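You operate a simulated robot arm through the tools that you are given. There is no shell and no other tool.

The job below is to be done with a simulated two-armed robot. You get a single attempt, and the scene is never put back.

## Task
Touch the grey machine's holder against both blanks on the magnet, then wind the ram up.
Fine: pull the panel's stop out and press its green ON button once first; the blank in line with the holder comes first.
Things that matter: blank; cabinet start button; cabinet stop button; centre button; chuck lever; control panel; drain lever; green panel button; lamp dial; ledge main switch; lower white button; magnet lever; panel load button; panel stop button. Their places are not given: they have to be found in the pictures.

The check looks at the end state, three seconds after you hand in, the way a careful person would. Anything else that was tipped, shoved, dropped, spilled or broken makes it a failure.

## Robot
Two 7-joint arms with fingered hands on one trunk that stands fixed in place. Base frame: the origin is at the foot of the trunk, x ahead of it, y to its left, z up. Lengths are in mm, angles in degrees, forces in N, time in s.
The left shoulder is at [64, 174, 1039], the right one opposite. With the tool pointing down near the work surface each hand reaches from about 300 to 740 mm from the base axis, measured 20 degrees to its own side. Payload 3.8 kg a hand.
The tool frame of a hand sits at the grasp point between the pads (the TCP): z along the fingers, y along the line on which they close. The tips reach 26 mm beyond it. The gripper opens to 132 mm; its body begins 73 mm behind the TCP. The gripper is a hand of 3 fingers: y runs from the thumb to the fingers, the wrist lies at [0, 0, -224] in the tool frame.
Orientation is told as [roll, pitch, yaw] about the base's x, y, z axes, in that order, counted from this pose: with the fingers straight down and closing along the base's y, the tool's x points along the base's -x, its y along +y and its z along -z.

## Interface
- The arms move only by the tool move_arm. It takes "left_commands", "right_commands" or both (then of equal length, played together; a hand with none holds still); each is one flat list of numbers, 6 for each row, row after row: the turn, a rotation vector about the base's x, y, z in units of 6 degrees (1.0 is 6 degrees), then the shift along the base's x, y, z in units of 40 mm (1.0 is 40 mm). In form: [wx, wy, wz, x, y, z, wx, wy, wz, x, y, z, ...]. A call has 1 to 20 rows; each row shifts and turns the commanded pose from where the row before left it. A call with a number of a shift or a turn outside -1 to 1 is refused whole. A row lasts 0.2 s, in which the tool goes at most 50 mm and 8.6 degrees; a call with a longer step from one row to the next is refused whole. A pose out of reach is approached as far as the arm can. The call stops where the force on the tool passes 40 N (or 10 N more than at its start, if that is more) or the arm is blocked; 0.2 s more then pass. In this call time passes only in rows, and 0.2 s behind the last. It gives the time, the measured TCP pose, the force on the tool (base axes), the opening and the grip force at its end, in the units of the frame above (readings bear some noise), with the torque about the TCP (base axes, N m) and any sound that the robot's microphone picked up.
- Cameras (640 x 400 px; columns grow to the right, rows downward): "scene" is now at [159.8, -42.1, 970.7]; the picture's right is [-0.53, -0.85, 0.00], its down [0.22, -0.14, -0.97] and it looks along [0.82, -0.51, 0.26] (base axes); focal length 214 px, centre (320, 200). "left" rides on the left gripper at [-62, 3, -92] in its tool frame; the picture's right is [-0.05, -1.00, 0.00], its down [0.83, -0.04, -0.56] and it looks along [0.55, -0.03, 0.83] (tool axes); focal length 230 px, centre (320, 200). "right" rides on the right gripper at [62, 3, -92] in its tool frame; the picture's right is [-0.05, 1.00, 0.00], its down [-0.83, -0.04, -0.56] and it looks along [-0.55, -0.03, 0.83] (tool axes); focal length 230 px, centre (320, 200).
- snapshot(camera): a new picture of that camera. No time passes.
- raise_lower(by): moves the trunk up (or, below 0, down) by that many mm; the arms and the scene camera ride with it, the base frame stays. It gives what a move gives, with no picture.
- set_fingers(finger1, finger2, thumb_bend, hand): sets how far each is bent, from 0 (flat) to 1 (curled in); at 0.3 the hand is open as for a grip, at 0.7 the pads meet at the TCP. One left out holds its place. A second passes; each finger stops where it meets its share of the squeeze, and holds until it gets a number again. It is the only way to open and close the hand. It gives what a move gives, with no picture; readings hold the bend of each and the force on the fingers (four entries, about 0 where the hand has none), thumb and palm.
- turn_head(pan, tilt): turns the head with the scene camera to pan (to the left, within 60 degrees either way) and tilt (down, from -29 to 69), counted from straight ahead of the robot (the tilt from the chest, where the trunk bows). It gives what a move gives.
- locate(camera, pixels): for up to 12 pixels [column, row] of the newest picture of that camera ("zoom" is the newest enlarged one), the place [x, y, z] in the base frame of the surface seen there, good to about 3 mm. No time passes.
- enlarge(camera, box): a new picture of the part [left, top, right, bottom] of that camera's present view, enlarged. No time passes.
- hand_in(): hands the job in; it is judged then, once.

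Leave the grippers open and the arms clear of the work at the hand-in unless told otherwise.

The tools are called after "Request:" as a command line: name --argument value ..., lists and objects as JSON in quotes. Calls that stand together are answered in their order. move_arm: Moves the arms, as the interface text tells. Its arguments: {"type":"object","properties":{"left_commands":{"type":"array"},"right_commands":{"type":"array"}},"required":[]} The other tools are called the same way: raise_lower (by) moves the trunk up or down; set_fingers (finger1, finger2, thumb_bend, hand) moves the fingers one by one; turn_head (pan, tilt) turns the head that bears the scene camera; snapshot (camera) takes a picture; locate (camera, pixels) gives the place of the surface under pixels of a picture; enlarge (camera, box) takes an enlarged picture of a part of a camera's view; hand_in () hands the job in.

At the start:

```text
time_s: 0.0
left_ee_pos: [502.6, -63.3, 1101.3]
left_orientation: [0.0, 0.1, 0.0]
left_force: [-0.5, -0.5, 1.4]
left_ft_torque: [0.0, -0.01, 0.0]
left_grip_width: 132.0
left_gripper_force: 0.0
left_shape: jaw
left_bend: [0.3, 0.3, 0.3]
left_finger forces: [0.1, 0.0, 0.0, 0.1, 0.1, 0.0]
right_ee_pos: [279.9, -422.8, 1186.9]
right_orientation: [0.0, 0.0, -0.1]
right_force: [0.5, -0.4, 1.0]
right_ft_torque: [0.0, 0.01, 0.01]
right_grip_width: 131.9
right_gripper_force: 0.0
right_shape: jaw
right_bend: [0.3, 0.3, 0.3]
right_finger forces: [0.0, 0.1, 0.0, 0.0, 0.1, 0.0]
trunk travel left (down, up): [-350.0, 132.0]
head pan, tilt (commanded): [-32.0, -14.8]
```

scene: 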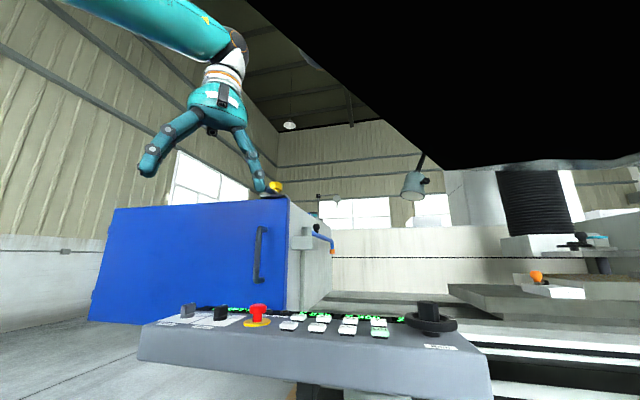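
right: 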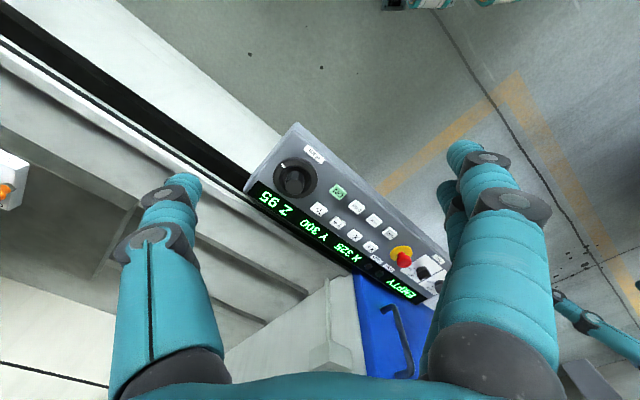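
left: 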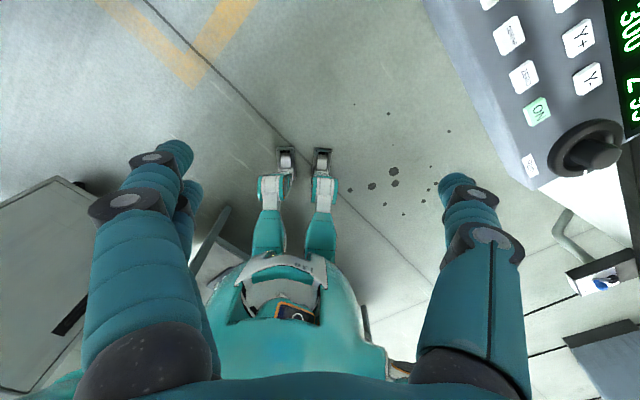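

I see a control panel with a red stop knob, white buttons, a green ON button, a dial, and a display reading "EMPTY X 325 Y 300 Z 95". First I'll take fresh pictures and enlarge the panel to read the labels.

Request:
enlarge --camera "right" --box '[230, 110, 460, 310]'

Request:
enlarge --camera "scene" --box '[130, 280, 500, 400]'

Request:
enlarge --camera "scene" --box '[380, 150, 640, 350]'

Request:
enlarge --camera "left" --box '[420, 0, 640, 200]'

```text
2.00 times, centred on (345, 210) of right
```

zoom: 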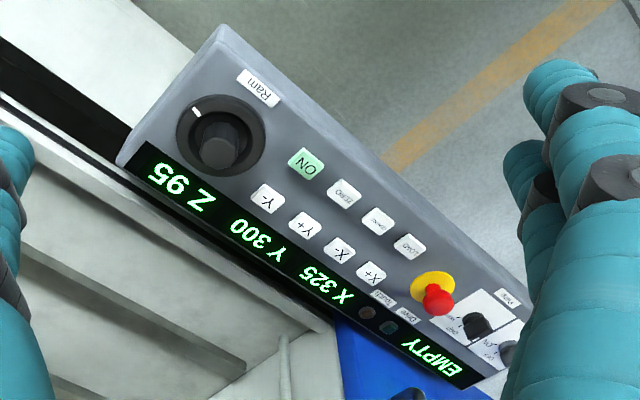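

```text
1.73 times, centred on (315, 340) of scene
```

zoom: 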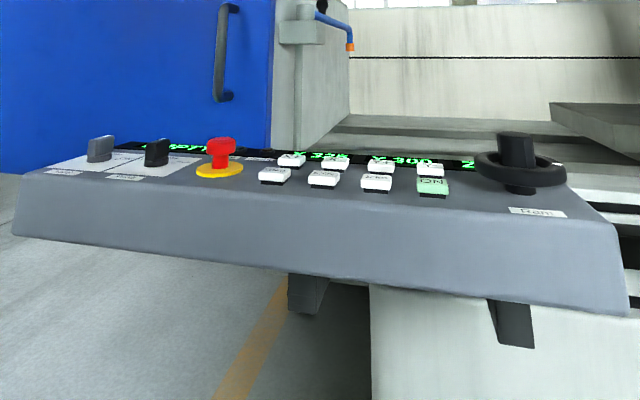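

```text
2.00 times, centred on (510, 250) of scene
```

zoom: 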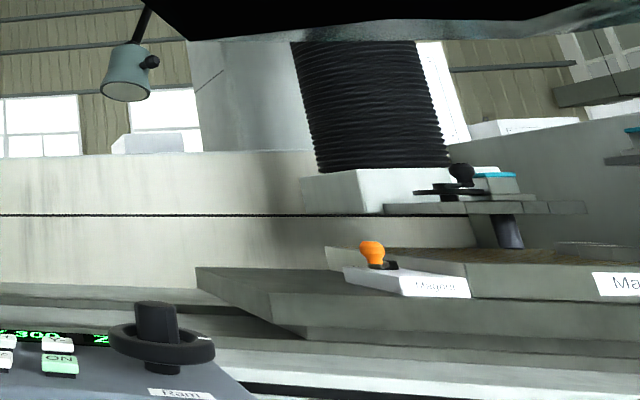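

```text
2.00 times, centred on (530, 100) of left
```

zoom: 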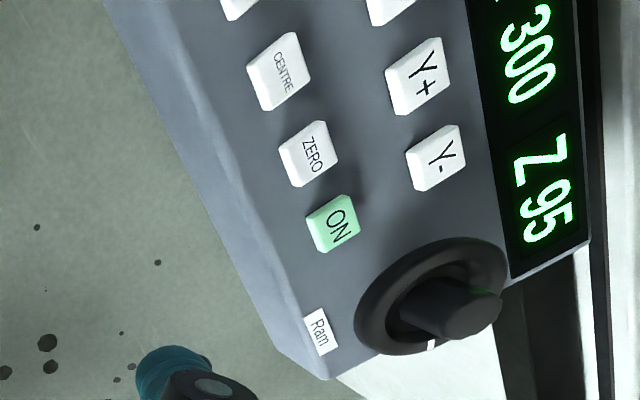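

This looks like an EDM machine: ram handwheel, ON, ZERO, CENTRE, LOAD, jog keys X+/X-/Y+/Y-, "Touch" and "Drive" lamps, and two rotary knobs at the left end. Now I'll turn the head toward the machine worktable to see the holder and the blanks.

Request:
turn_head --pan -50 --tilt 10

Request:
snapshot --camera "scene"

```text
time_s: 0.9
left_ee_pos: [502.9, -63.7, 1100.6]
left_orientation: [0.1, -0.1, 0.0]
left_force: [0.2, 0.6, -0.2]
left_ft_torque: [-0.01, -0.01, 0.02]
left_grip_width: 131.8
left_gripper_force: 0.0
left_shape: jaw
left_bend: [0.3, 0.3, 0.3]
left_finger forces: [0.0, 0.0, 0.0, 0.0, 0.0, 0.0]
right_ee_pos: [279.9, -423.2, 1185.9]
right_orientation: [0.1, -0.1, 0.0]
right_force: [0.0, -0.4, 0.2]
right_ft_torque: [0.01, -0.01, 0.01]
right_grip_width: 132.0
right_gripper_force: 0.1
right_shape: jaw
right_bend: [0.3, 0.3, 0.3]
right_finger forces: [0.0, 0.0, 0.1, 0.0, 0.1, 0.0]
trunk travel left (down, up): [-350.0, 132.0]
head pan, tilt (commanded): [-50.0, 10.0]
```

```text
taken
```

scene: 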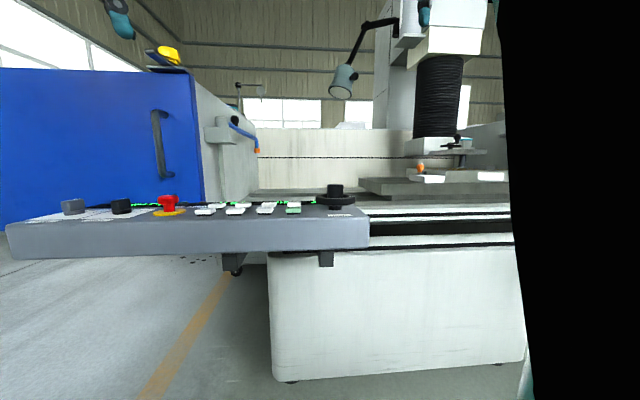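

The scene camera is low and the right arm hides the worktable on the right. I'll raise the trunk (130 mm, space above looks free) for a better view of the panel top and magnet.

Request:
raise_lower --by 130

Request:
turn_head --pan -45 --tilt 15

Request:
snapshot --camera "scene"

Request:
snapshot --camera "right"

Request:
snapshot --camera "left"

```text
time_s: 2.5
left_ee_pos: [504.6, -63.3, 1229.1]
left_orientation: [0.1, 0.1, 0.0]
left_force: [0.3, -0.1, -0.4]
left_ft_torque: [0.04, 0.02, -0.01]
left_grip_width: 131.9
left_gripper_force: 0.0
left_shape: jaw
left_bend: [0.3, 0.3, 0.3]
left_finger forces: [0.0, 0.0, 0.1, 0.0, 0.0, 0.0]
right_ee_pos: [280.8, -422.9, 1315.9]
right_orientation: [0.0, 0.2, -0.1]
right_force: [0.1, 0.1, -0.8]
right_ft_torque: [0.02, -0.01, 0.02]
right_grip_width: 131.9
right_gripper_force: 0.0
right_shape: jaw
right_bend: [0.3, 0.3, 0.3]
right_finger forces: [0.1, 0.0, 0.1, 0.0, 0.0, 0.0]
trunk travel left (down, up): [-480.0, 2.0]
head pan, tilt (commanded): [-50.0, 10.0]
```

```text
time_s: 3.1
left_ee_pos: [502.7, -62.5, 1229.8]
left_orientation: [0.0, -0.1, 0.1]
left_force: [-0.3, 0.3, -0.8]
left_ft_torque: [0.01, 0.0, 0.02]
left_grip_width: 132.0
left_gripper_force: 0.0
left_shape: jaw
left_bend: [0.3, 0.3, 0.3]
left_finger forces: [0.1, 0.0, 0.0, 0.0, 0.1, 0.0]
right_ee_pos: [280.3, -422.9, 1316.3]
right_orientation: [0.0, 0.1, 0.0]
right_force: [0.9, 0.5, -0.2]
right_ft_torque: [0.03, 0.01, 0.01]
right_grip_width: 131.9
right_gripper_force: 0.0
right_shape: jaw
right_bend: [0.3, 0.3, 0.3]
right_finger forces: [0.0, 0.0, 0.0, 0.0, 0.1, 0.1]
trunk travel left (down, up): [-480.0, 2.0]
head pan, tilt (commanded): [-45.0, 15.0]
```

```text
taken
```

scene: 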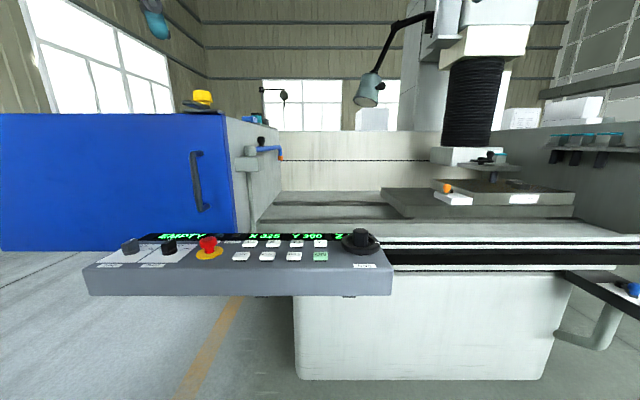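

```text
taken
```

right: 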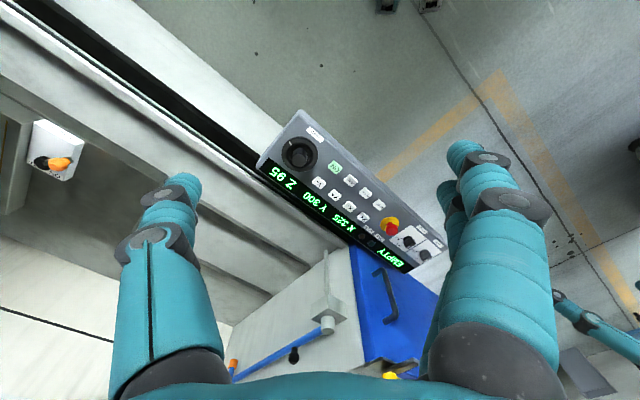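

```text
taken
```

left: 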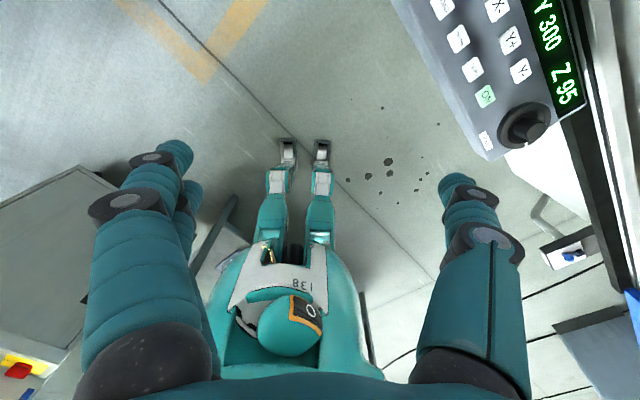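

Now the view is clear. I'll enlarge the panel and the worktable from the scene camera.

Request:
enlarge --camera "scene" --box '[380, 120, 640, 282]'

Request:
enlarge --camera "scene" --box '[80, 220, 400, 320]'

Request:
locate --camera "scene" --pixels '[[208, 241], [320, 257], [360, 238], [130, 244], [170, 244], [447, 188], [490, 157], [456, 155], [500, 167], [525, 198], [262, 140], [202, 97]]'

```text
2.46 times, centred on (510, 201) of scene
```

zoom: 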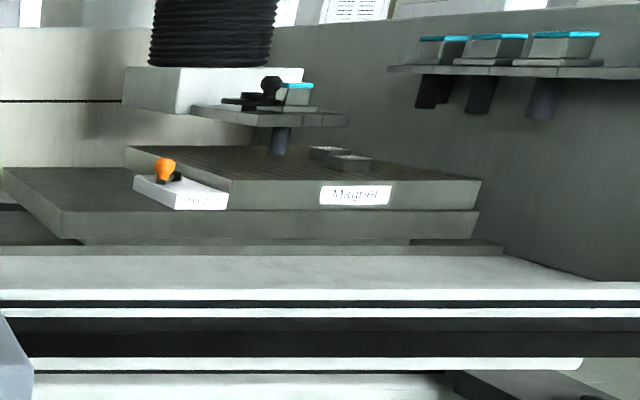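

```text
2.00 times, centred on (240, 270) of scene
```

zoom: 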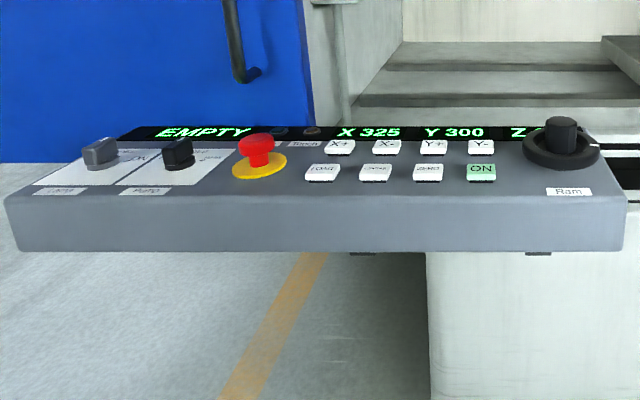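

```text
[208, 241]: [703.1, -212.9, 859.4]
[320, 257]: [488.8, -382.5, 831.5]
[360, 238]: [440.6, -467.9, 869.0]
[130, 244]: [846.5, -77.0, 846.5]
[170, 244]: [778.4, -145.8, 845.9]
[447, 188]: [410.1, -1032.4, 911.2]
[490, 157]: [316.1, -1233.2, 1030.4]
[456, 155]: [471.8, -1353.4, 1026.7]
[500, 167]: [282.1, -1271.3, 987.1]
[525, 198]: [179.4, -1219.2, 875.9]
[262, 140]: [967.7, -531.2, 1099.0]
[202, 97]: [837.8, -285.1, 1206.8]
```

The panel is within reach; the magnet is far beyond (y about -1200), so the work goes through the panel. I'll look closely at the ram/holder and blanks, and locate panel parts.

Request:
enlarge --camera "scene" --box '[425, 130, 585, 230]'

Request:
locate --camera "zoom" --pixels '[[50, 100], [200, 60], [160, 100], [250, 92], [190, 110], [280, 130], [230, 142], [200, 200], [320, 128], [360, 145], [350, 125], [320, 140]]'

```text
4.00 times, centred on (505, 180) of scene
```

zoom: 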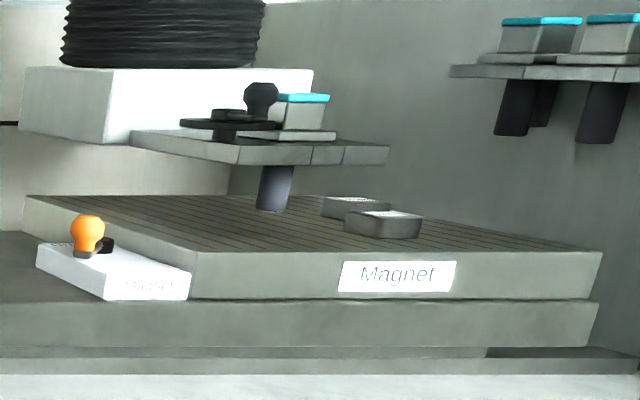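

```text
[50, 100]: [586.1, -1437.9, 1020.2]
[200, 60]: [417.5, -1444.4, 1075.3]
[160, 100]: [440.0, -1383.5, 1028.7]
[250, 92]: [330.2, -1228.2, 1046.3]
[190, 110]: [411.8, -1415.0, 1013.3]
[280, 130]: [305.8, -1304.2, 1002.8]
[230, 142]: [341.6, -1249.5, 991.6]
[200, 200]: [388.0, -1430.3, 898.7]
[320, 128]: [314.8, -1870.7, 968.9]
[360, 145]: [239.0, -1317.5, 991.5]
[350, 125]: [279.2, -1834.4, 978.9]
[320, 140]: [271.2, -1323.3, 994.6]
```

Request:
locate --camera "zoom" --pixels '[[272, 170], [270, 205], [262, 208], [352, 200], [375, 200], [380, 213], [350, 215], [415, 215], [380, 228], [330, 207], [200, 225], [590, 248]]'

Request:
locate --camera "zoom" --pixels '[[270, 70], [120, 75], [310, 75], [130, 135], [240, 150], [388, 148], [310, 135], [300, 100], [265, 100], [215, 112], [200, 122], [100, 120]]'

```text
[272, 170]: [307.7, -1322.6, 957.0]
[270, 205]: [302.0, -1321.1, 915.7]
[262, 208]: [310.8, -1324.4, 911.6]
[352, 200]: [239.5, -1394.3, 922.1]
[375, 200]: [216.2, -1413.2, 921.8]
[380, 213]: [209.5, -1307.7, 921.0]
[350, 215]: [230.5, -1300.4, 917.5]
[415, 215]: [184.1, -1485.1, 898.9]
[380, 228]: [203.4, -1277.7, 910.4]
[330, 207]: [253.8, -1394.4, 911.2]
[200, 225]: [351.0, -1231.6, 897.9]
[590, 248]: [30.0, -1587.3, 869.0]
```

```text
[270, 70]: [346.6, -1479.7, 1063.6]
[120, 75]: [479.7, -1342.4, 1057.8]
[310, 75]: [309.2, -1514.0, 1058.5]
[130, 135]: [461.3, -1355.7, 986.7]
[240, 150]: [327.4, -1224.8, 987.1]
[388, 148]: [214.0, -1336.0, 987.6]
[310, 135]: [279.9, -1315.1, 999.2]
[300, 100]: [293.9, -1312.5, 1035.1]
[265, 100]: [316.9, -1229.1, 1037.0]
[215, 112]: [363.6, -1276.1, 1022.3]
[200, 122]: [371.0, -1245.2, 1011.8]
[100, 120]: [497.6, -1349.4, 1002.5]
```

The ram with a chuck plate and a hanging cylinder is at about (305, -1322), and two small blanks lie on the magnet at about (215, -1310) and (230, -1400). I'll read the panel labels in close-up from the right wrist camera.

Request:
enlarge --camera "right" --box '[340, 180, 450, 280]'

Request:
enlarge --camera "right" --box '[250, 100, 400, 200]'

Request:
enlarge --camera "scene" --box '[80, 220, 240, 320]'

Request:
enlarge --camera "scene" --box '[240, 220, 400, 320]'

```text
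4.00 times, centred on (395, 230) of right
```

zoom: 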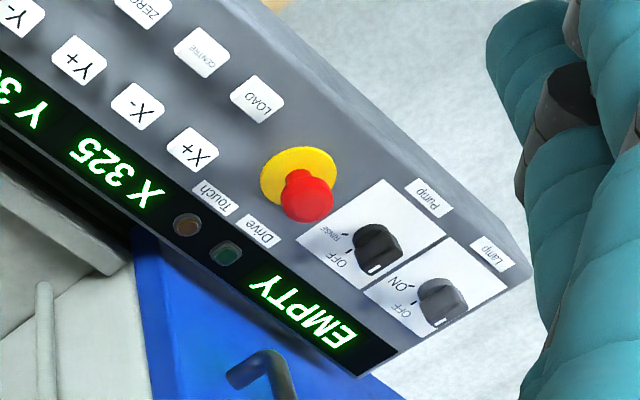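

```text
4.00 times, centred on (325, 150) of right
```

zoom: 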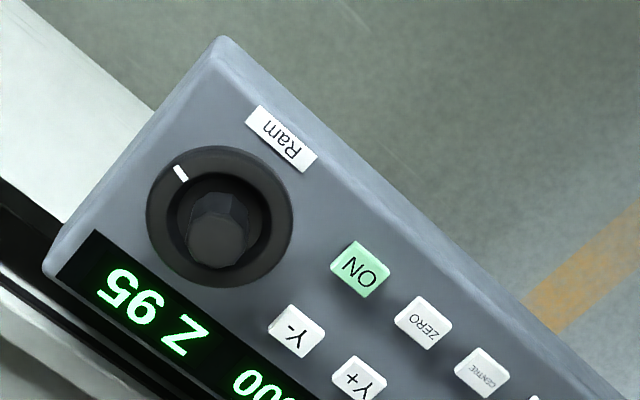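

```text
4.00 times, centred on (160, 270) of scene
```

zoom: 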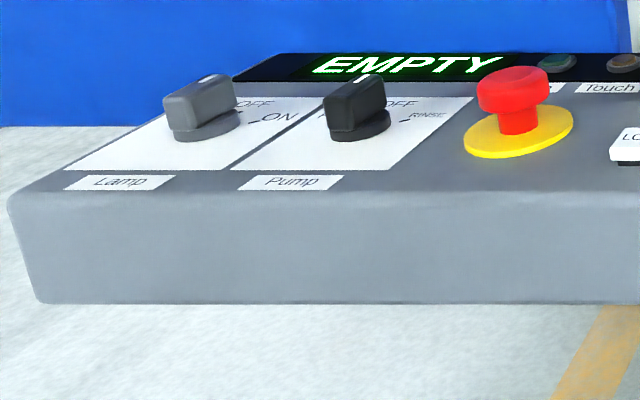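

```text
4.00 times, centred on (320, 270) of scene
```

zoom: 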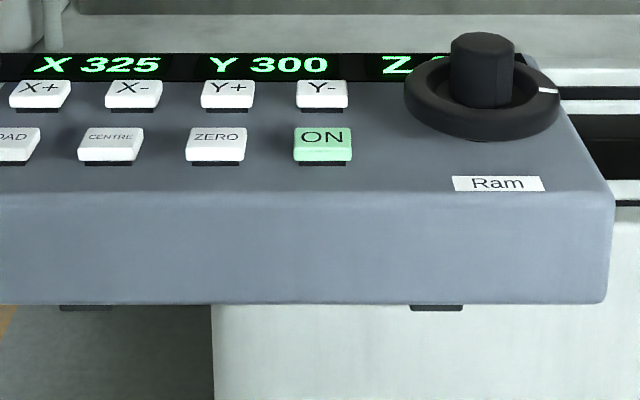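

Labels are readable now: Lamp, Pump, stop, LOAD, CENTRE, ZERO, ON; X+, X-, Y+, Y-; Touch and Drive lamps (both dark); the display "EMPTY X 325 Y 300 Z 95" (tank empty). I'll try a tighter enlargement on the holder and blanks.

Request:
enlarge --camera "scene" --box '[480, 165, 544, 205]'

Request:
locate --camera "zoom" --pixels '[[120, 180], [100, 175], [100, 200], [200, 180], [240, 180], [330, 180], [280, 200], [380, 200], [250, 215], [400, 220], [150, 230], [60, 230]]'

```text
10.00 times, centred on (512, 185) of scene
```

zoom: 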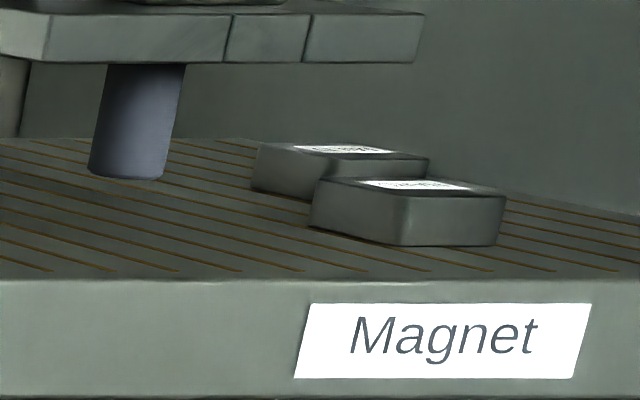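

```text
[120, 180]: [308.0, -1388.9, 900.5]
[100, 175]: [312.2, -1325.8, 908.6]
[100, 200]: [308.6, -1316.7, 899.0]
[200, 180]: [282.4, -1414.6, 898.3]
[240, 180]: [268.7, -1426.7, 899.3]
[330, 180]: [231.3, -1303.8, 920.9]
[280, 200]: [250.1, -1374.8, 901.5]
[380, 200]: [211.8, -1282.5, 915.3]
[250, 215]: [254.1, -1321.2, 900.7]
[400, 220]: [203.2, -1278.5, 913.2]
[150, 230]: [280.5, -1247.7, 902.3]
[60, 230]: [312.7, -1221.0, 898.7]
```

The holder's cylinder bottom is about z 907, magnet top about 900, blank tops about 922 – so the touch is sideways, by jogging. I'll zoom further to measure the blank corners and the holder.

Request:
enlarge --camera "scene" --box '[502, 177, 534, 197]'

Request:
locate --camera "zoom" --pixels '[[110, 95], [105, 165], [215, 65], [460, 100], [230, 180], [250, 140], [610, 150], [605, 240], [415, 240], [410, 162], [225, 210], [460, 125]]'

Request:
enlarge --camera "scene" --box '[480, 165, 512, 185]'

Request:
locate --camera "zoom" --pixels '[[190, 310], [250, 340], [310, 345], [210, 150], [270, 150], [350, 150], [185, 335], [255, 352], [320, 352], [330, 300], [400, 60], [100, 60]]'

```text
16.00 times, centred on (518, 187) of scene
```

zoom: 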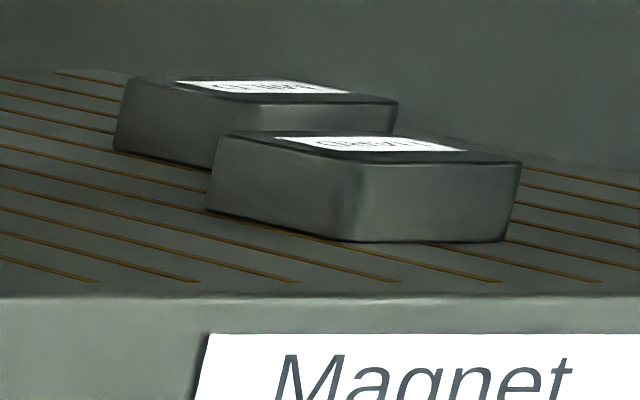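

```text
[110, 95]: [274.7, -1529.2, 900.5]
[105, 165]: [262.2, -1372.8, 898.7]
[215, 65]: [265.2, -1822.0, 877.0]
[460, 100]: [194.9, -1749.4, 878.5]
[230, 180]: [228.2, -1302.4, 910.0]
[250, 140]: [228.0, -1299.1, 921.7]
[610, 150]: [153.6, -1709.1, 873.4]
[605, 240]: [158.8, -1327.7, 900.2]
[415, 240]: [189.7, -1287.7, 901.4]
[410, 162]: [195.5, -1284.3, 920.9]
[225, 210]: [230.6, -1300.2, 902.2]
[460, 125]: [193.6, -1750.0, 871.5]
```

```text
16.00 times, centred on (496, 175) of scene
```

zoom: 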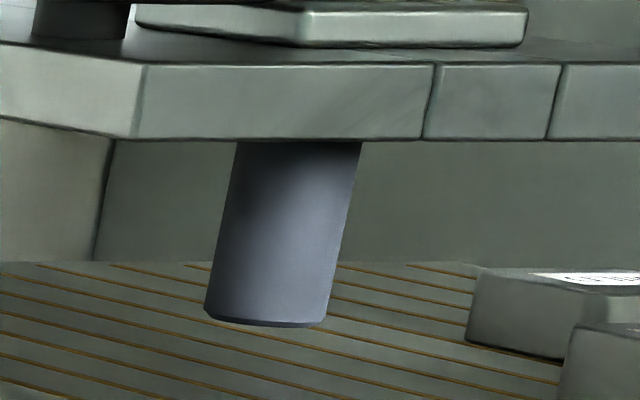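

```text
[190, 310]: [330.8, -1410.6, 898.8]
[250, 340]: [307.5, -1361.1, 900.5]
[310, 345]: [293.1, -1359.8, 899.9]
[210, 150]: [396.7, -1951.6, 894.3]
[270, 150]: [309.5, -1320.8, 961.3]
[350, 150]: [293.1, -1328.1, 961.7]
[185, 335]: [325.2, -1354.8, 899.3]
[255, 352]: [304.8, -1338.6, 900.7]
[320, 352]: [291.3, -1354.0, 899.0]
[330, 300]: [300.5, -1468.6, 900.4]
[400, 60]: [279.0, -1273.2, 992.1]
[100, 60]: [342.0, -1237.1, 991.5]
```

The rear blank (left face about 62 mm to the right of the holder) lines up with the holder in depth; the front blank is about 97 mm nearer the operator. Now I'll locate the panel controls in detail with zoomed pictures.

Request:
enlarge --camera "scene" --box '[230, 225, 326, 285]'

Request:
locate --camera "zoom" --pixels '[[130, 78], [265, 78], [400, 80], [540, 80], [70, 180], [225, 180], [385, 178], [545, 178], [500, 250], [200, 250]]'

Request:
enlarge --camera "scene" --box '[320, 220, 400, 270]'

Request:
locate --camera "zoom" --pixels '[[320, 85], [280, 90], [370, 90], [325, 130], [180, 165], [480, 150], [320, 210], [250, 200], [420, 190], [375, 360], [470, 165]]'

Request:
enlarge --camera "scene" --box '[180, 225, 244, 265]'

Request:
locate --camera "zoom" --pixels '[[270, 120], [230, 140], [320, 140], [280, 160], [280, 200], [280, 235], [180, 250], [380, 240], [270, 280], [330, 330]]'

```text
6.67 times, centred on (278, 255) of scene
```

zoom: 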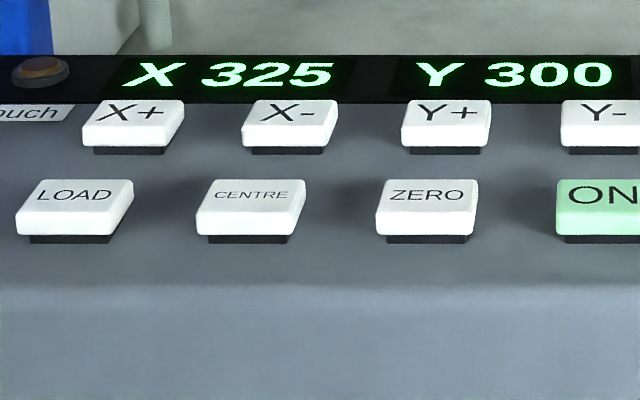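

```text
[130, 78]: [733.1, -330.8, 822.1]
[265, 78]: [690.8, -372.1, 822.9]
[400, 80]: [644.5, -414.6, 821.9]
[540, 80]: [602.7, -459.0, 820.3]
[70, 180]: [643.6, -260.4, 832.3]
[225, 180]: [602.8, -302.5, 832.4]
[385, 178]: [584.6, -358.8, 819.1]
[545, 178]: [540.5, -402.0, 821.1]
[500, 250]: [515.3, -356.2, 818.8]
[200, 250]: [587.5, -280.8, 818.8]
```

```text
8.00 times, centred on (360, 245) of scene
```

zoom: 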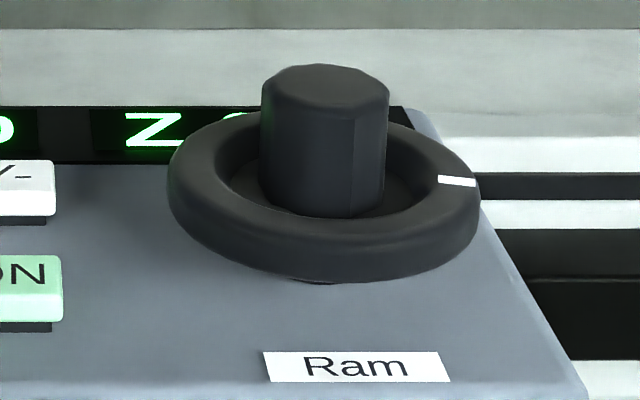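

```text
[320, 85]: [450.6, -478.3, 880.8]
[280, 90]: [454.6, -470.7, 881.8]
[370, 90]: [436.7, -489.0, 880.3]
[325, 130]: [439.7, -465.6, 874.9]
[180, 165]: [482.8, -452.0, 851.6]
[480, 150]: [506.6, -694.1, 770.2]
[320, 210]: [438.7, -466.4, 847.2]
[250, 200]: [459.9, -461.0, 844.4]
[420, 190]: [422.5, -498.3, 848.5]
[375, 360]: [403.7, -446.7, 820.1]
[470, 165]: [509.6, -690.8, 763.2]
```

```text
10.00 times, centred on (212, 245) of scene
```

zoom: 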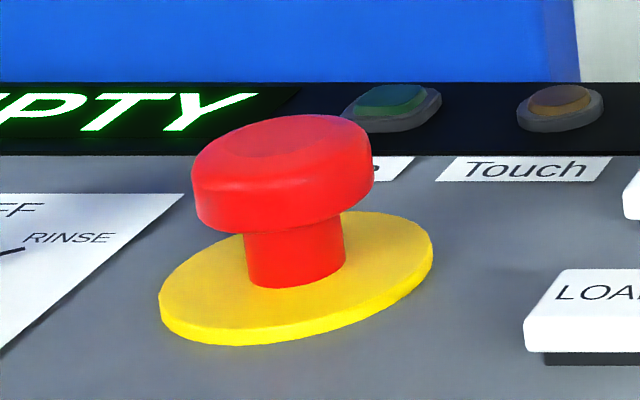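

```text
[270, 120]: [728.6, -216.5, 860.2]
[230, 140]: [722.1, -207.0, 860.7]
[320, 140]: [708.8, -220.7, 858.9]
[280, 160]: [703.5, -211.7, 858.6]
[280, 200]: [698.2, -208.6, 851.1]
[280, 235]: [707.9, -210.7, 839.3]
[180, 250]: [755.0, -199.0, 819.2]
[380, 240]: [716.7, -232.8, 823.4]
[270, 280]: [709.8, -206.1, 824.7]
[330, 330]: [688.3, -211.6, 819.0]
```

I'll re-take the button zoom to get the centres of all button tops, and locate the blue cabinet behind the panel to know clearance.

Request:
enlarge --camera "scene" --box '[230, 225, 326, 285]'

Request:
locate --camera "zoom" --pixels '[[133, 114], [291, 114], [447, 112], [600, 112], [75, 194], [251, 195], [427, 195], [602, 195], [40, 72], [480, 75], [300, 285], [300, 150]]'

Request:
locate --camera "scene" --pixels '[[100, 180], [100, 230], [225, 220], [233, 140], [210, 200], [190, 155], [120, 115], [223, 115], [260, 215], [300, 215], [280, 150], [120, 260]]'

```text
6.67 times, centred on (278, 255) of scene
```

zoom: 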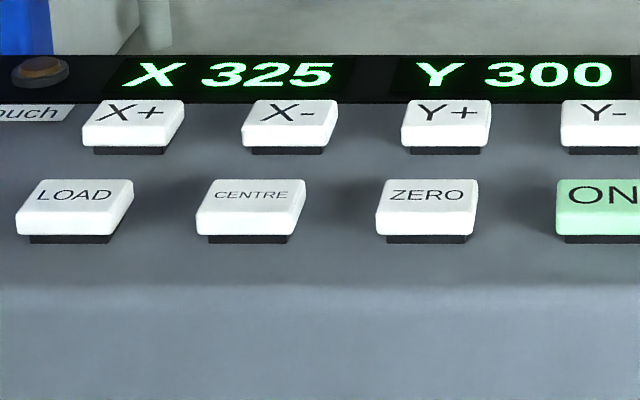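

```text
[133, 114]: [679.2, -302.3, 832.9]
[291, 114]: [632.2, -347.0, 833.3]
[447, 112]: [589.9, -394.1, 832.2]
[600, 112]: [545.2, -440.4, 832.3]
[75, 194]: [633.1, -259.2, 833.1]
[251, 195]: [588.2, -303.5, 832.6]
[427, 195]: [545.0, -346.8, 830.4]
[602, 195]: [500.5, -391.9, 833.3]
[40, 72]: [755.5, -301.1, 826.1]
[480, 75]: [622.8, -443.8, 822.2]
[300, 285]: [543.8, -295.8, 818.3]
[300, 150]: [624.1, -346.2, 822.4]
```

```text
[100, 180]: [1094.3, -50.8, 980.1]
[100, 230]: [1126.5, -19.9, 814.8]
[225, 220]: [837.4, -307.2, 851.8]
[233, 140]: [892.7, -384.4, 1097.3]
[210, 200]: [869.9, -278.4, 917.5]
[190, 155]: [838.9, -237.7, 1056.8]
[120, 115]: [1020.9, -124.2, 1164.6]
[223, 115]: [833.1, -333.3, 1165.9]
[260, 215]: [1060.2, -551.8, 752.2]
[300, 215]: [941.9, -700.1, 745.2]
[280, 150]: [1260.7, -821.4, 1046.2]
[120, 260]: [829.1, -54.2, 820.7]
```

Button tops found (z about 832): X+ (679,-302), X- (633,-347), Y+ (590,-394), Y- (545,-440), LOAD (633,-259), CENTRE (588,-303), ZERO (545,-347), ON (500,-392); stop head about (712,-215, top 860); ram knob about (440,-478). Cabinet handle is about 106 mm behind the stop. Now I test a "closed fingertip" shape for pressing with the right hand in the air.

Request:
set_fingers --hand "right" --finger1 0.65 --finger2 1.0 --thumb_bend 1.0

Request:
snapshot --camera "right"

Request:
turn_head --pan -60 --tilt -10

Request:
snapshot --camera "scene"

```text
time_s: 4.1
left_ee_pos: [502.7, -63.6, 1230.6]
left_orientation: [0.0, 0.0, 0.1]
left_force: [0.2, 0.0, -0.7]
left_ft_torque: [-0.01, -0.02, -0.01]
left_grip_width: 132.0
left_gripper_force: 0.0
left_shape: jaw
left_bend: [0.3, 0.3, 0.3]
left_finger forces: [0.0, 0.0, 0.0, 0.0, 0.0, 0.0]
right_ee_pos: [279.0, -423.0, 1317.2]
right_orientation: [0.0, -0.1, 0.0]
right_force: [0.2, 0.4, 0.4]
right_ft_torque: [0.0, 0.01, 0.0]
right_grip_width: 15.3
right_gripper_force: 0.1
right_shape: fingers
right_bend: [0.65, 0.9, 0.91]
right_finger forces: [0.0, 0.1, 0.0, 0.0, 0.0, 0.1]
trunk travel left (down, up): [-480.0, 2.0]
head pan, tilt (commanded): [-45.0, 15.0]
```

```text
taken
```

right: 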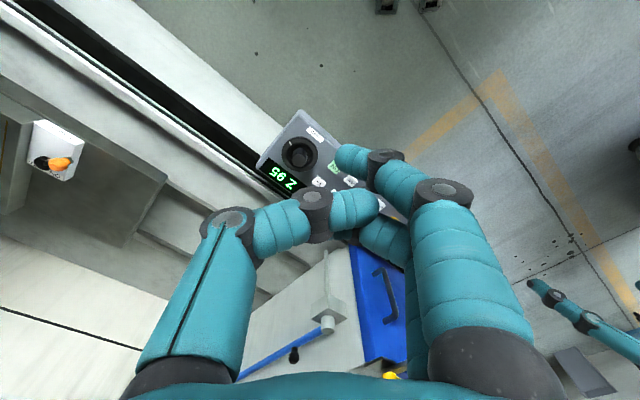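

```text
time_s: 5.0
left_ee_pos: [501.8, -64.4, 1229.0]
left_orientation: [0.0, -0.1, 0.0]
left_force: [0.2, -0.5, -0.3]
left_ft_torque: [0.0, 0.02, -0.04]
left_grip_width: 132.0
left_gripper_force: 0.0
left_shape: jaw
left_bend: [0.3, 0.3, 0.3]
left_finger forces: [0.1, 0.1, 0.0, 0.0, 0.0, 0.0]
right_ee_pos: [280.0, -423.7, 1317.3]
right_orientation: [0.1, 0.0, 0.1]
right_force: [0.2, 0.5, 0.4]
right_ft_torque: [0.02, -0.01, -0.02]
right_grip_width: 15.4
right_gripper_force: 0.0
right_shape: fingers
right_bend: [0.65, 0.9, 0.91]
right_finger forces: [0.0, 0.1, 0.2, 0.0, 0.0, 0.0]
trunk travel left (down, up): [-480.0, 2.0]
head pan, tilt (commanded): [-60.0, -10.0]
```

```text
taken
```

scene: 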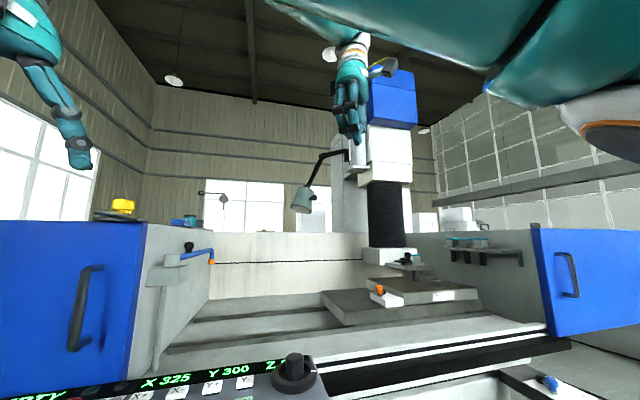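

In the right picture the extended finger's tip is near (350,158). I'll locate the finger parts and view the hand enlarged from the scene camera.

Request:
locate --camera "right" --pixels '[[350, 155], [345, 165], [385, 170], [375, 205], [350, 225], [315, 205], [440, 190], [230, 218]]'

Request:
enlarge --camera "scene" --box '[300, 30, 400, 160]'

Request:
locate --camera "zoom" --pixels '[[320, 325], [330, 300], [300, 260], [290, 200], [340, 250], [320, 120]]'

```text
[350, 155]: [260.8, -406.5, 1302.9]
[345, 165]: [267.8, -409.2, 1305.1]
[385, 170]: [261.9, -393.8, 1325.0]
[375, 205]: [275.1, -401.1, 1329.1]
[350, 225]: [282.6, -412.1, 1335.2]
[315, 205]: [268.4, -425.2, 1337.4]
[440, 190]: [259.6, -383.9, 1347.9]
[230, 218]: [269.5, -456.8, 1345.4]
```

```text
3.08 times, centred on (350, 95) of scene
```

zoom: 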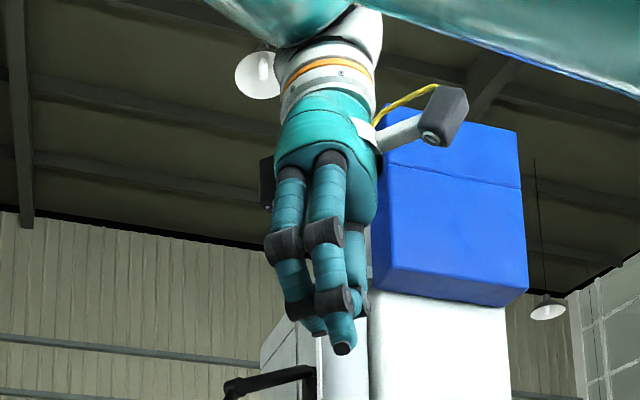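

```text
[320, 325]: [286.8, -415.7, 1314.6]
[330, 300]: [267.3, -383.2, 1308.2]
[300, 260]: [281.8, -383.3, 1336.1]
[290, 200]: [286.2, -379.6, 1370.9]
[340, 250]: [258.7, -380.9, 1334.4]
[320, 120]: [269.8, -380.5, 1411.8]
```

The single extended finger tip is about 15-20 mm below the TCP and lower than the curled ones. Before going for the stop I need to know how deep the fingertips reach at various bends; I'll check on the left hand (bend 0.3), whose tips are at about (175,148) and (455,180) in its picture.

Request:
snapshot --camera "left"

Request:
locate --camera "left" --pixels '[[175, 148], [185, 155], [455, 178], [450, 185], [150, 165], [200, 195], [480, 215], [475, 235]]'

Request:
set_fingers --hand "right" --finger1 0.45 --finger2 0.45 --thumb_bend 0.45

Request:
snapshot --camera "right"

```text
taken
```

left: 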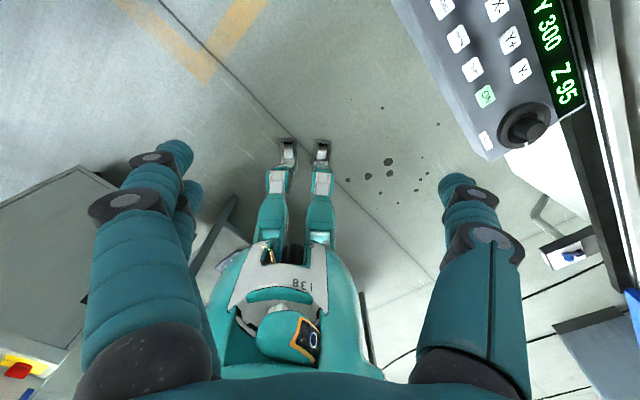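

```text
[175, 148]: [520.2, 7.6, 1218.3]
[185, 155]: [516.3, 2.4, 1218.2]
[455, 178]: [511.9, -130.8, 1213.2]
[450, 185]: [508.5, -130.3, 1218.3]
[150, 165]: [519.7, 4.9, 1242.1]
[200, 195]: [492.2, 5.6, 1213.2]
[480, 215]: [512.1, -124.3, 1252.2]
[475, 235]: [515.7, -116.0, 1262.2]
```

```text
time_s: 6.0
left_ee_pos: [502.6, -63.1, 1230.2]
left_orientation: [0.0, 0.0, 0.0]
left_force: [0.0, -0.5, -0.3]
left_ft_torque: [-0.01, 0.04, 0.01]
left_grip_width: 131.6
left_gripper_force: 0.0
left_shape: jaw
left_bend: [0.3, 0.3, 0.3]
left_finger forces: [0.0, 0.1, 0.0, 0.0, 0.0, 0.0]
right_ee_pos: [278.4, -421.7, 1316.5]
right_orientation: [-0.1, 0.0, 0.0]
right_force: [-0.1, 0.2, 0.0]
right_ft_torque: [-0.01, -0.01, -0.02]
right_grip_width: 84.0
right_gripper_force: 0.1
right_shape: fingers
right_bend: [0.45, 0.45, 0.45]
right_finger forces: [0.0, 0.0, 0.0, 0.0, 0.0, 0.0]
trunk travel left (down, up): [-480.0, 2.0]
head pan, tilt (commanded): [-60.0, -10.0]
```

```text
taken
```

right: 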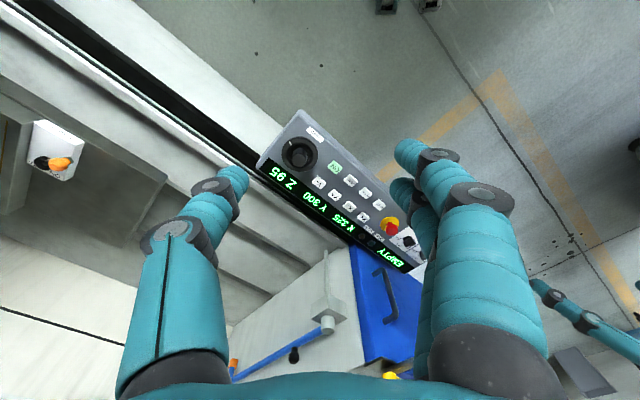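

Opening 84 mm at bend 0.45 — good for the stop head (about 40 mm). I'll locate the right tips at this bend, then plan the approach.

Request:
locate --camera "right" --pixels '[[408, 145], [405, 155], [232, 172], [236, 182], [400, 185], [440, 170], [215, 190]]'

```text
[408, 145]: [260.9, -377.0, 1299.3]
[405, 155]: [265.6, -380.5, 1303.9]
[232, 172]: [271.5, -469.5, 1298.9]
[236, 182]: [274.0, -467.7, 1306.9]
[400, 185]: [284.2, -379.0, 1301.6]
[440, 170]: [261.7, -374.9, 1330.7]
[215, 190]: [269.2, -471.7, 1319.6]
```

The tips lie about 20-24 mm below the TCP. Next: move the right hand to above the stop at about (712, -215, 1000), yaw +45 so it closes across the panel depth (most clearance from Pump knob and buttons), while the left hand withdraws to the left/back.

Request:
move_arm --left_commands '[0, 0, 0, -0.3, 0.48, 0, 0, 0, 0, -0.3, 0.48, 0, 0, 0, 0, -0.3, 0.48, 0, 0, 0, 0, -0.3, 0.48, 0, 0, 0, 0, -0.3, 0.48, 0, 0, 0, 0, -0.3, 0.48, 0, 0, 0, 0, -0.3, 0.48, 0, 0, 0, 0, -0.3, 0.48, 0, 0, 0, 0, -0.3, 0.48, 0, 0, 0, 0, -0.3, 0.48, 0, 0, 0, 0, -0.3, 0.48, 0, 0, 0, 0, -0.3, 0.48, 0, 0, 0, 0, -0.3, 0.48, 0]' --right_commands '[0, 0, 0.577, 0.83, 0.4, -0.6, 0, 0, 0.577, 0.83, 0.4, -0.6, 0, 0, 0.577, 0.83, 0.4, -0.6, 0, 0, 0.577, 0.83, 0.4, -0.6, 0, 0, 0.577, 0.83, 0.4, -0.6, 0, 0, 0.577, 0.83, 0.4, -0.6, 0, 0, 0.577, 0.83, 0.4, -0.6, 0, 0, 0.577, 0.83, 0.4, -0.6, 0, 0, 0.577, 0.83, 0.4, -0.6, 0, 0, 0.577, 0.83, 0.4, -0.6, 0, 0, 0.577, 0.83, 0.4, -0.6, 0, 0, 0.577, 0.83, 0.4, -0.6, 0, 0, 0.577, 0.83, 0.4, -0.6]'

Request:
turn_head --pan -30 --tilt 15

Request:
snapshot --camera "scene"

Request:
snapshot --camera "right"

```text
time_s: 8.8
left_ee_pos: [345.9, 185.6, 1231.9]
left_orientation: [0.0, 0.0, -0.2]
left_force: [0.5, -0.4, 0.4]
left_ft_torque: [-0.02, 0.0, -0.03]
left_grip_width: 131.7
left_gripper_force: 0.0
left_shape: jaw
left_bend: [0.3, 0.3, 0.3]
left_finger forces: [0.0, 0.0, 0.0, 0.0, 0.0, 0.1]
right_ee_pos: [644.8, -205.5, 1000.3]
right_orientation: [0.0, 0.0, 44.9]
right_force: [-0.8, 0.8, 0.4]
right_ft_torque: [0.03, 0.0, 0.01]
right_grip_width: 84.4
right_gripper_force: 0.0
right_shape: fingers
right_bend: [0.45, 0.45, 0.45]
right_finger forces: [0.0, 0.0, 0.0, 0.0, 0.0, 0.1]
right hand out of reach, approached as far as the arm can: row 12, 13
trunk travel left (down, up): [-480.0, 2.0]
head pan, tilt (commanded): [-60.0, -10.0]
```

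```text
time_s: 9.8
left_ee_pos: [346.4, 184.8, 1230.3]
left_orientation: [-0.1, 0.1, 0.0]
left_force: [-0.3, -0.5, -0.3]
left_ft_torque: [0.0, -0.01, 0.0]
left_grip_width: 131.9
left_gripper_force: 0.1
left_shape: jaw
left_bend: [0.3, 0.3, 0.3]
left_finger forces: [0.1, 0.1, 0.0, 0.0, 0.1, 0.0]
right_ee_pos: [644.1, -204.0, 1000.1]
right_orientation: [0.0, 0.1, 44.9]
right_force: [0.2, -1.1, 0.2]
right_ft_torque: [0.02, -0.01, 0.03]
right_grip_width: 84.4
right_gripper_force: 0.0
right_shape: fingers
right_bend: [0.45, 0.45, 0.45]
right_finger forces: [0.0, 0.0, 0.1, 0.0, 0.0, 0.0]
trunk travel left (down, up): [-480.0, 2.0]
head pan, tilt (commanded): [-30.0, 15.0]
```

```text
taken
```

scene: 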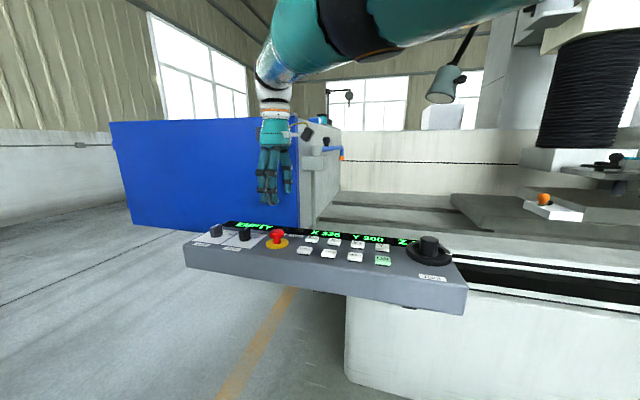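

```text
taken
```

right: 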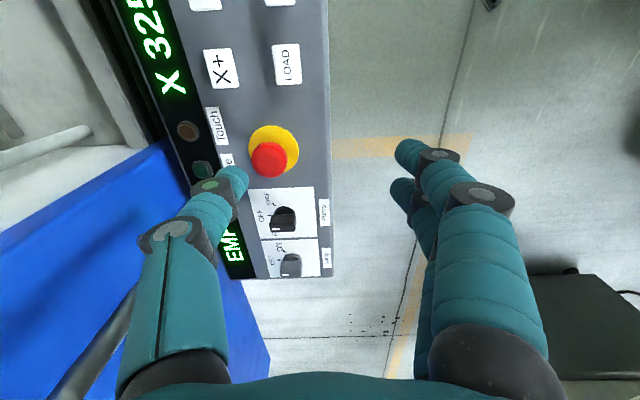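

At yaw 45 with a vertical hand the arm stops at x=645, short of the stop (x=712). I'll instead use yaw 0 with the hand leaning (pitch -30, fingers pointing forward-down) so the wrist stays nearer. Doing the turn at this safe height first.

Request:
move_arm --right_commands '[0, 0, -0.9375, 0, 0, 0, 0, 0, -0.9375, 0, 0, 0, 0, 0, -0.9375, 0, 0, 0, 0, 0, -0.9375, 0, 0, 0, 0, 0, -0.9375, 0, 0, 0, 0, 0, -0.9375, 0, 0, 0, 0, 0, -0.9375, 0, 0, 0, 0, 0, -0.9375, 0, 0, 0, 0, -0.8333, 0, 0, 0, 0, 0, -0.8333, 0, 0, 0, 0, 0, -0.8333, 0, 0, 0, 0, 0, -0.8333, 0, 0, 0, 0, 0, -0.8333, 0, 0, 0, 0, 0, -0.8333, 0, 0, 0, 0]'

Request:
snapshot --camera "scene"

Request:
snapshot --camera "right"

```text
time_s: 12.8
left_ee_pos: [345.7, 186.1, 1229.5]
left_orientation: [0.1, 0.0, 0.0]
left_force: [0.1, 0.5, 0.1]
left_ft_torque: [-0.02, 0.02, -0.03]
left_grip_width: 131.7
left_gripper_force: 0.1
left_shape: jaw
left_bend: [0.3, 0.3, 0.3]
left_finger forces: [0.0, 0.0, 0.0, 0.1, 0.1, 0.0]
right_ee_pos: [645.1, -203.0, 1000.8]
right_orientation: [0.0, -30.1, -0.1]
right_force: [-0.3, -0.5, -0.5]
right_ft_torque: [-0.02, -0.01, 0.01]
right_grip_width: 84.5
right_gripper_force: 0.0
right_shape: fingers
right_bend: [0.45, 0.45, 0.45]
right_finger forces: [0.0, 0.0, 0.0, 0.0, 0.0, 0.0]
trunk travel left (down, up): [-480.0, 2.0]
head pan, tilt (commanded): [-30.0, 15.0]
```

```text
taken
```

scene: 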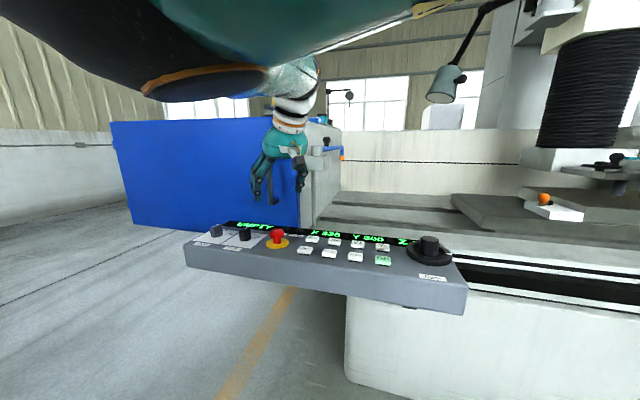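

```text
taken
```

right: 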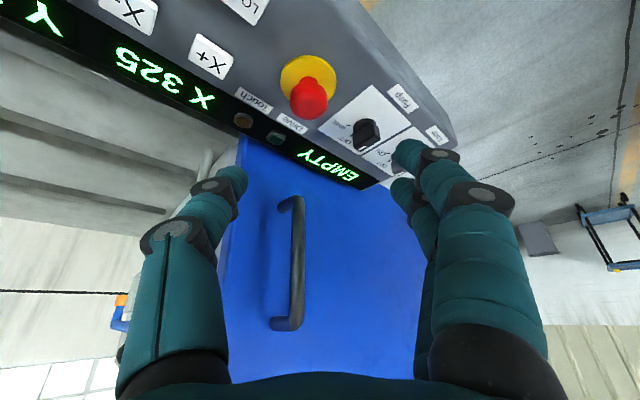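

The call starts from the measured pose, good. The stop's head is at about (310,95) in the right picture; I'll measure it from here at closer range.

Request:
enlarge --camera "right" --box '[268, 45, 348, 130]'

Request:
locate --camera "right" --pixels '[[308, 98], [308, 80], [295, 95], [322, 95], [308, 112], [300, 62], [330, 72], [285, 85]]'

```text
4.71 times, centred on (308, 88) of right
```

zoom: 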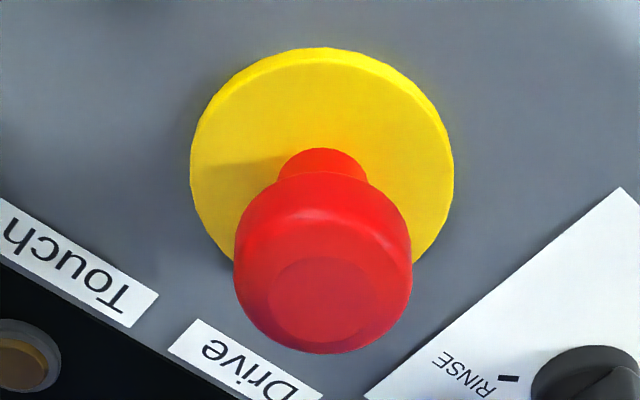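

```text
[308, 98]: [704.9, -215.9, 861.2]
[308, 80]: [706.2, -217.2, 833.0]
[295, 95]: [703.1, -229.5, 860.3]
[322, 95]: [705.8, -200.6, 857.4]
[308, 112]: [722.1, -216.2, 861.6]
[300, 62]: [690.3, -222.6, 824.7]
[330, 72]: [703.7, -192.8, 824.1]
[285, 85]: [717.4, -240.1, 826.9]
```

Head centre is about (715,-215.5), top z 861, neck below about 842. I'll move above it: to about (712,-215,930), fingers open 84 mm, then check.

Request:
move_arm --right_commands '[0, 0, 0, 0.56, -0.1, -0.4, 0, 0, 0, 0.56, -0.1, -0.4, 0, 0, 0, 0.56, -0.1, -0.45, 0, 0, 0, 0, 0, -0.5]'

Request:
snapshot --camera "right"

Request:
snapshot --camera "scene"

```text
time_s: 13.8
left_ee_pos: [346.3, 185.6, 1230.0]
left_orientation: [0.0, 0.0, -0.1]
left_force: [0.2, -0.4, -0.1]
left_ft_torque: [0.0, 0.03, -0.02]
left_grip_width: 131.9
left_gripper_force: 0.0
left_shape: jaw
left_bend: [0.3, 0.3, 0.3]
left_finger forces: [0.1, 0.0, 0.1, 0.1, 0.1, 0.1]
right_ee_pos: [710.3, -216.4, 930.2]
right_orientation: [0.0, -30.0, -0.1]
right_force: [0.5, -0.1, 0.9]
right_ft_torque: [0.0, 0.01, -0.03]
right_grip_width: 84.5
right_gripper_force: 0.1
right_shape: fingers
right_bend: [0.45, 0.45, 0.45]
right_finger forces: [0.0, 0.0, 0.0, 0.0, 0.1, 0.1]
trunk travel left (down, up): [-480.0, 2.0]
head pan, tilt (commanded): [-30.0, 15.0]
```

```text
taken
```

right: 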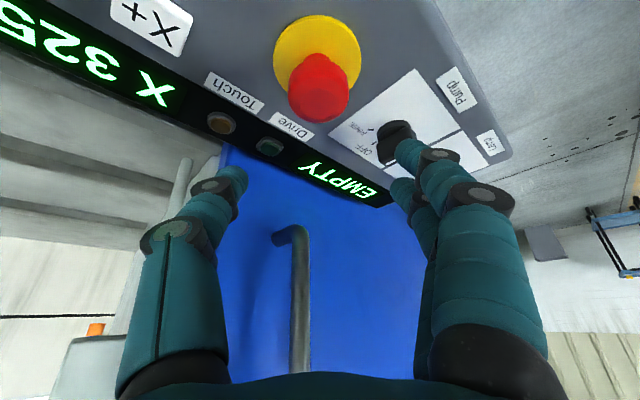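

```text
taken
```

scene: 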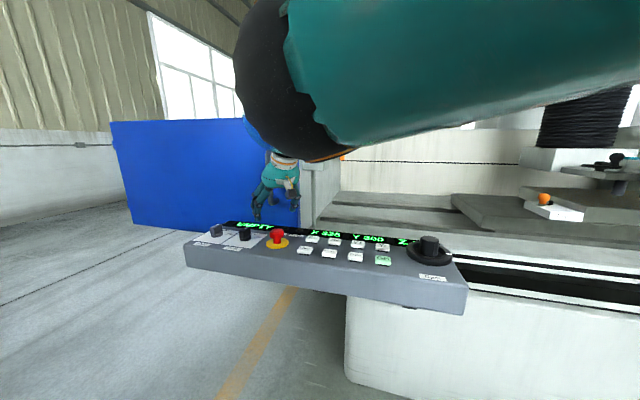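

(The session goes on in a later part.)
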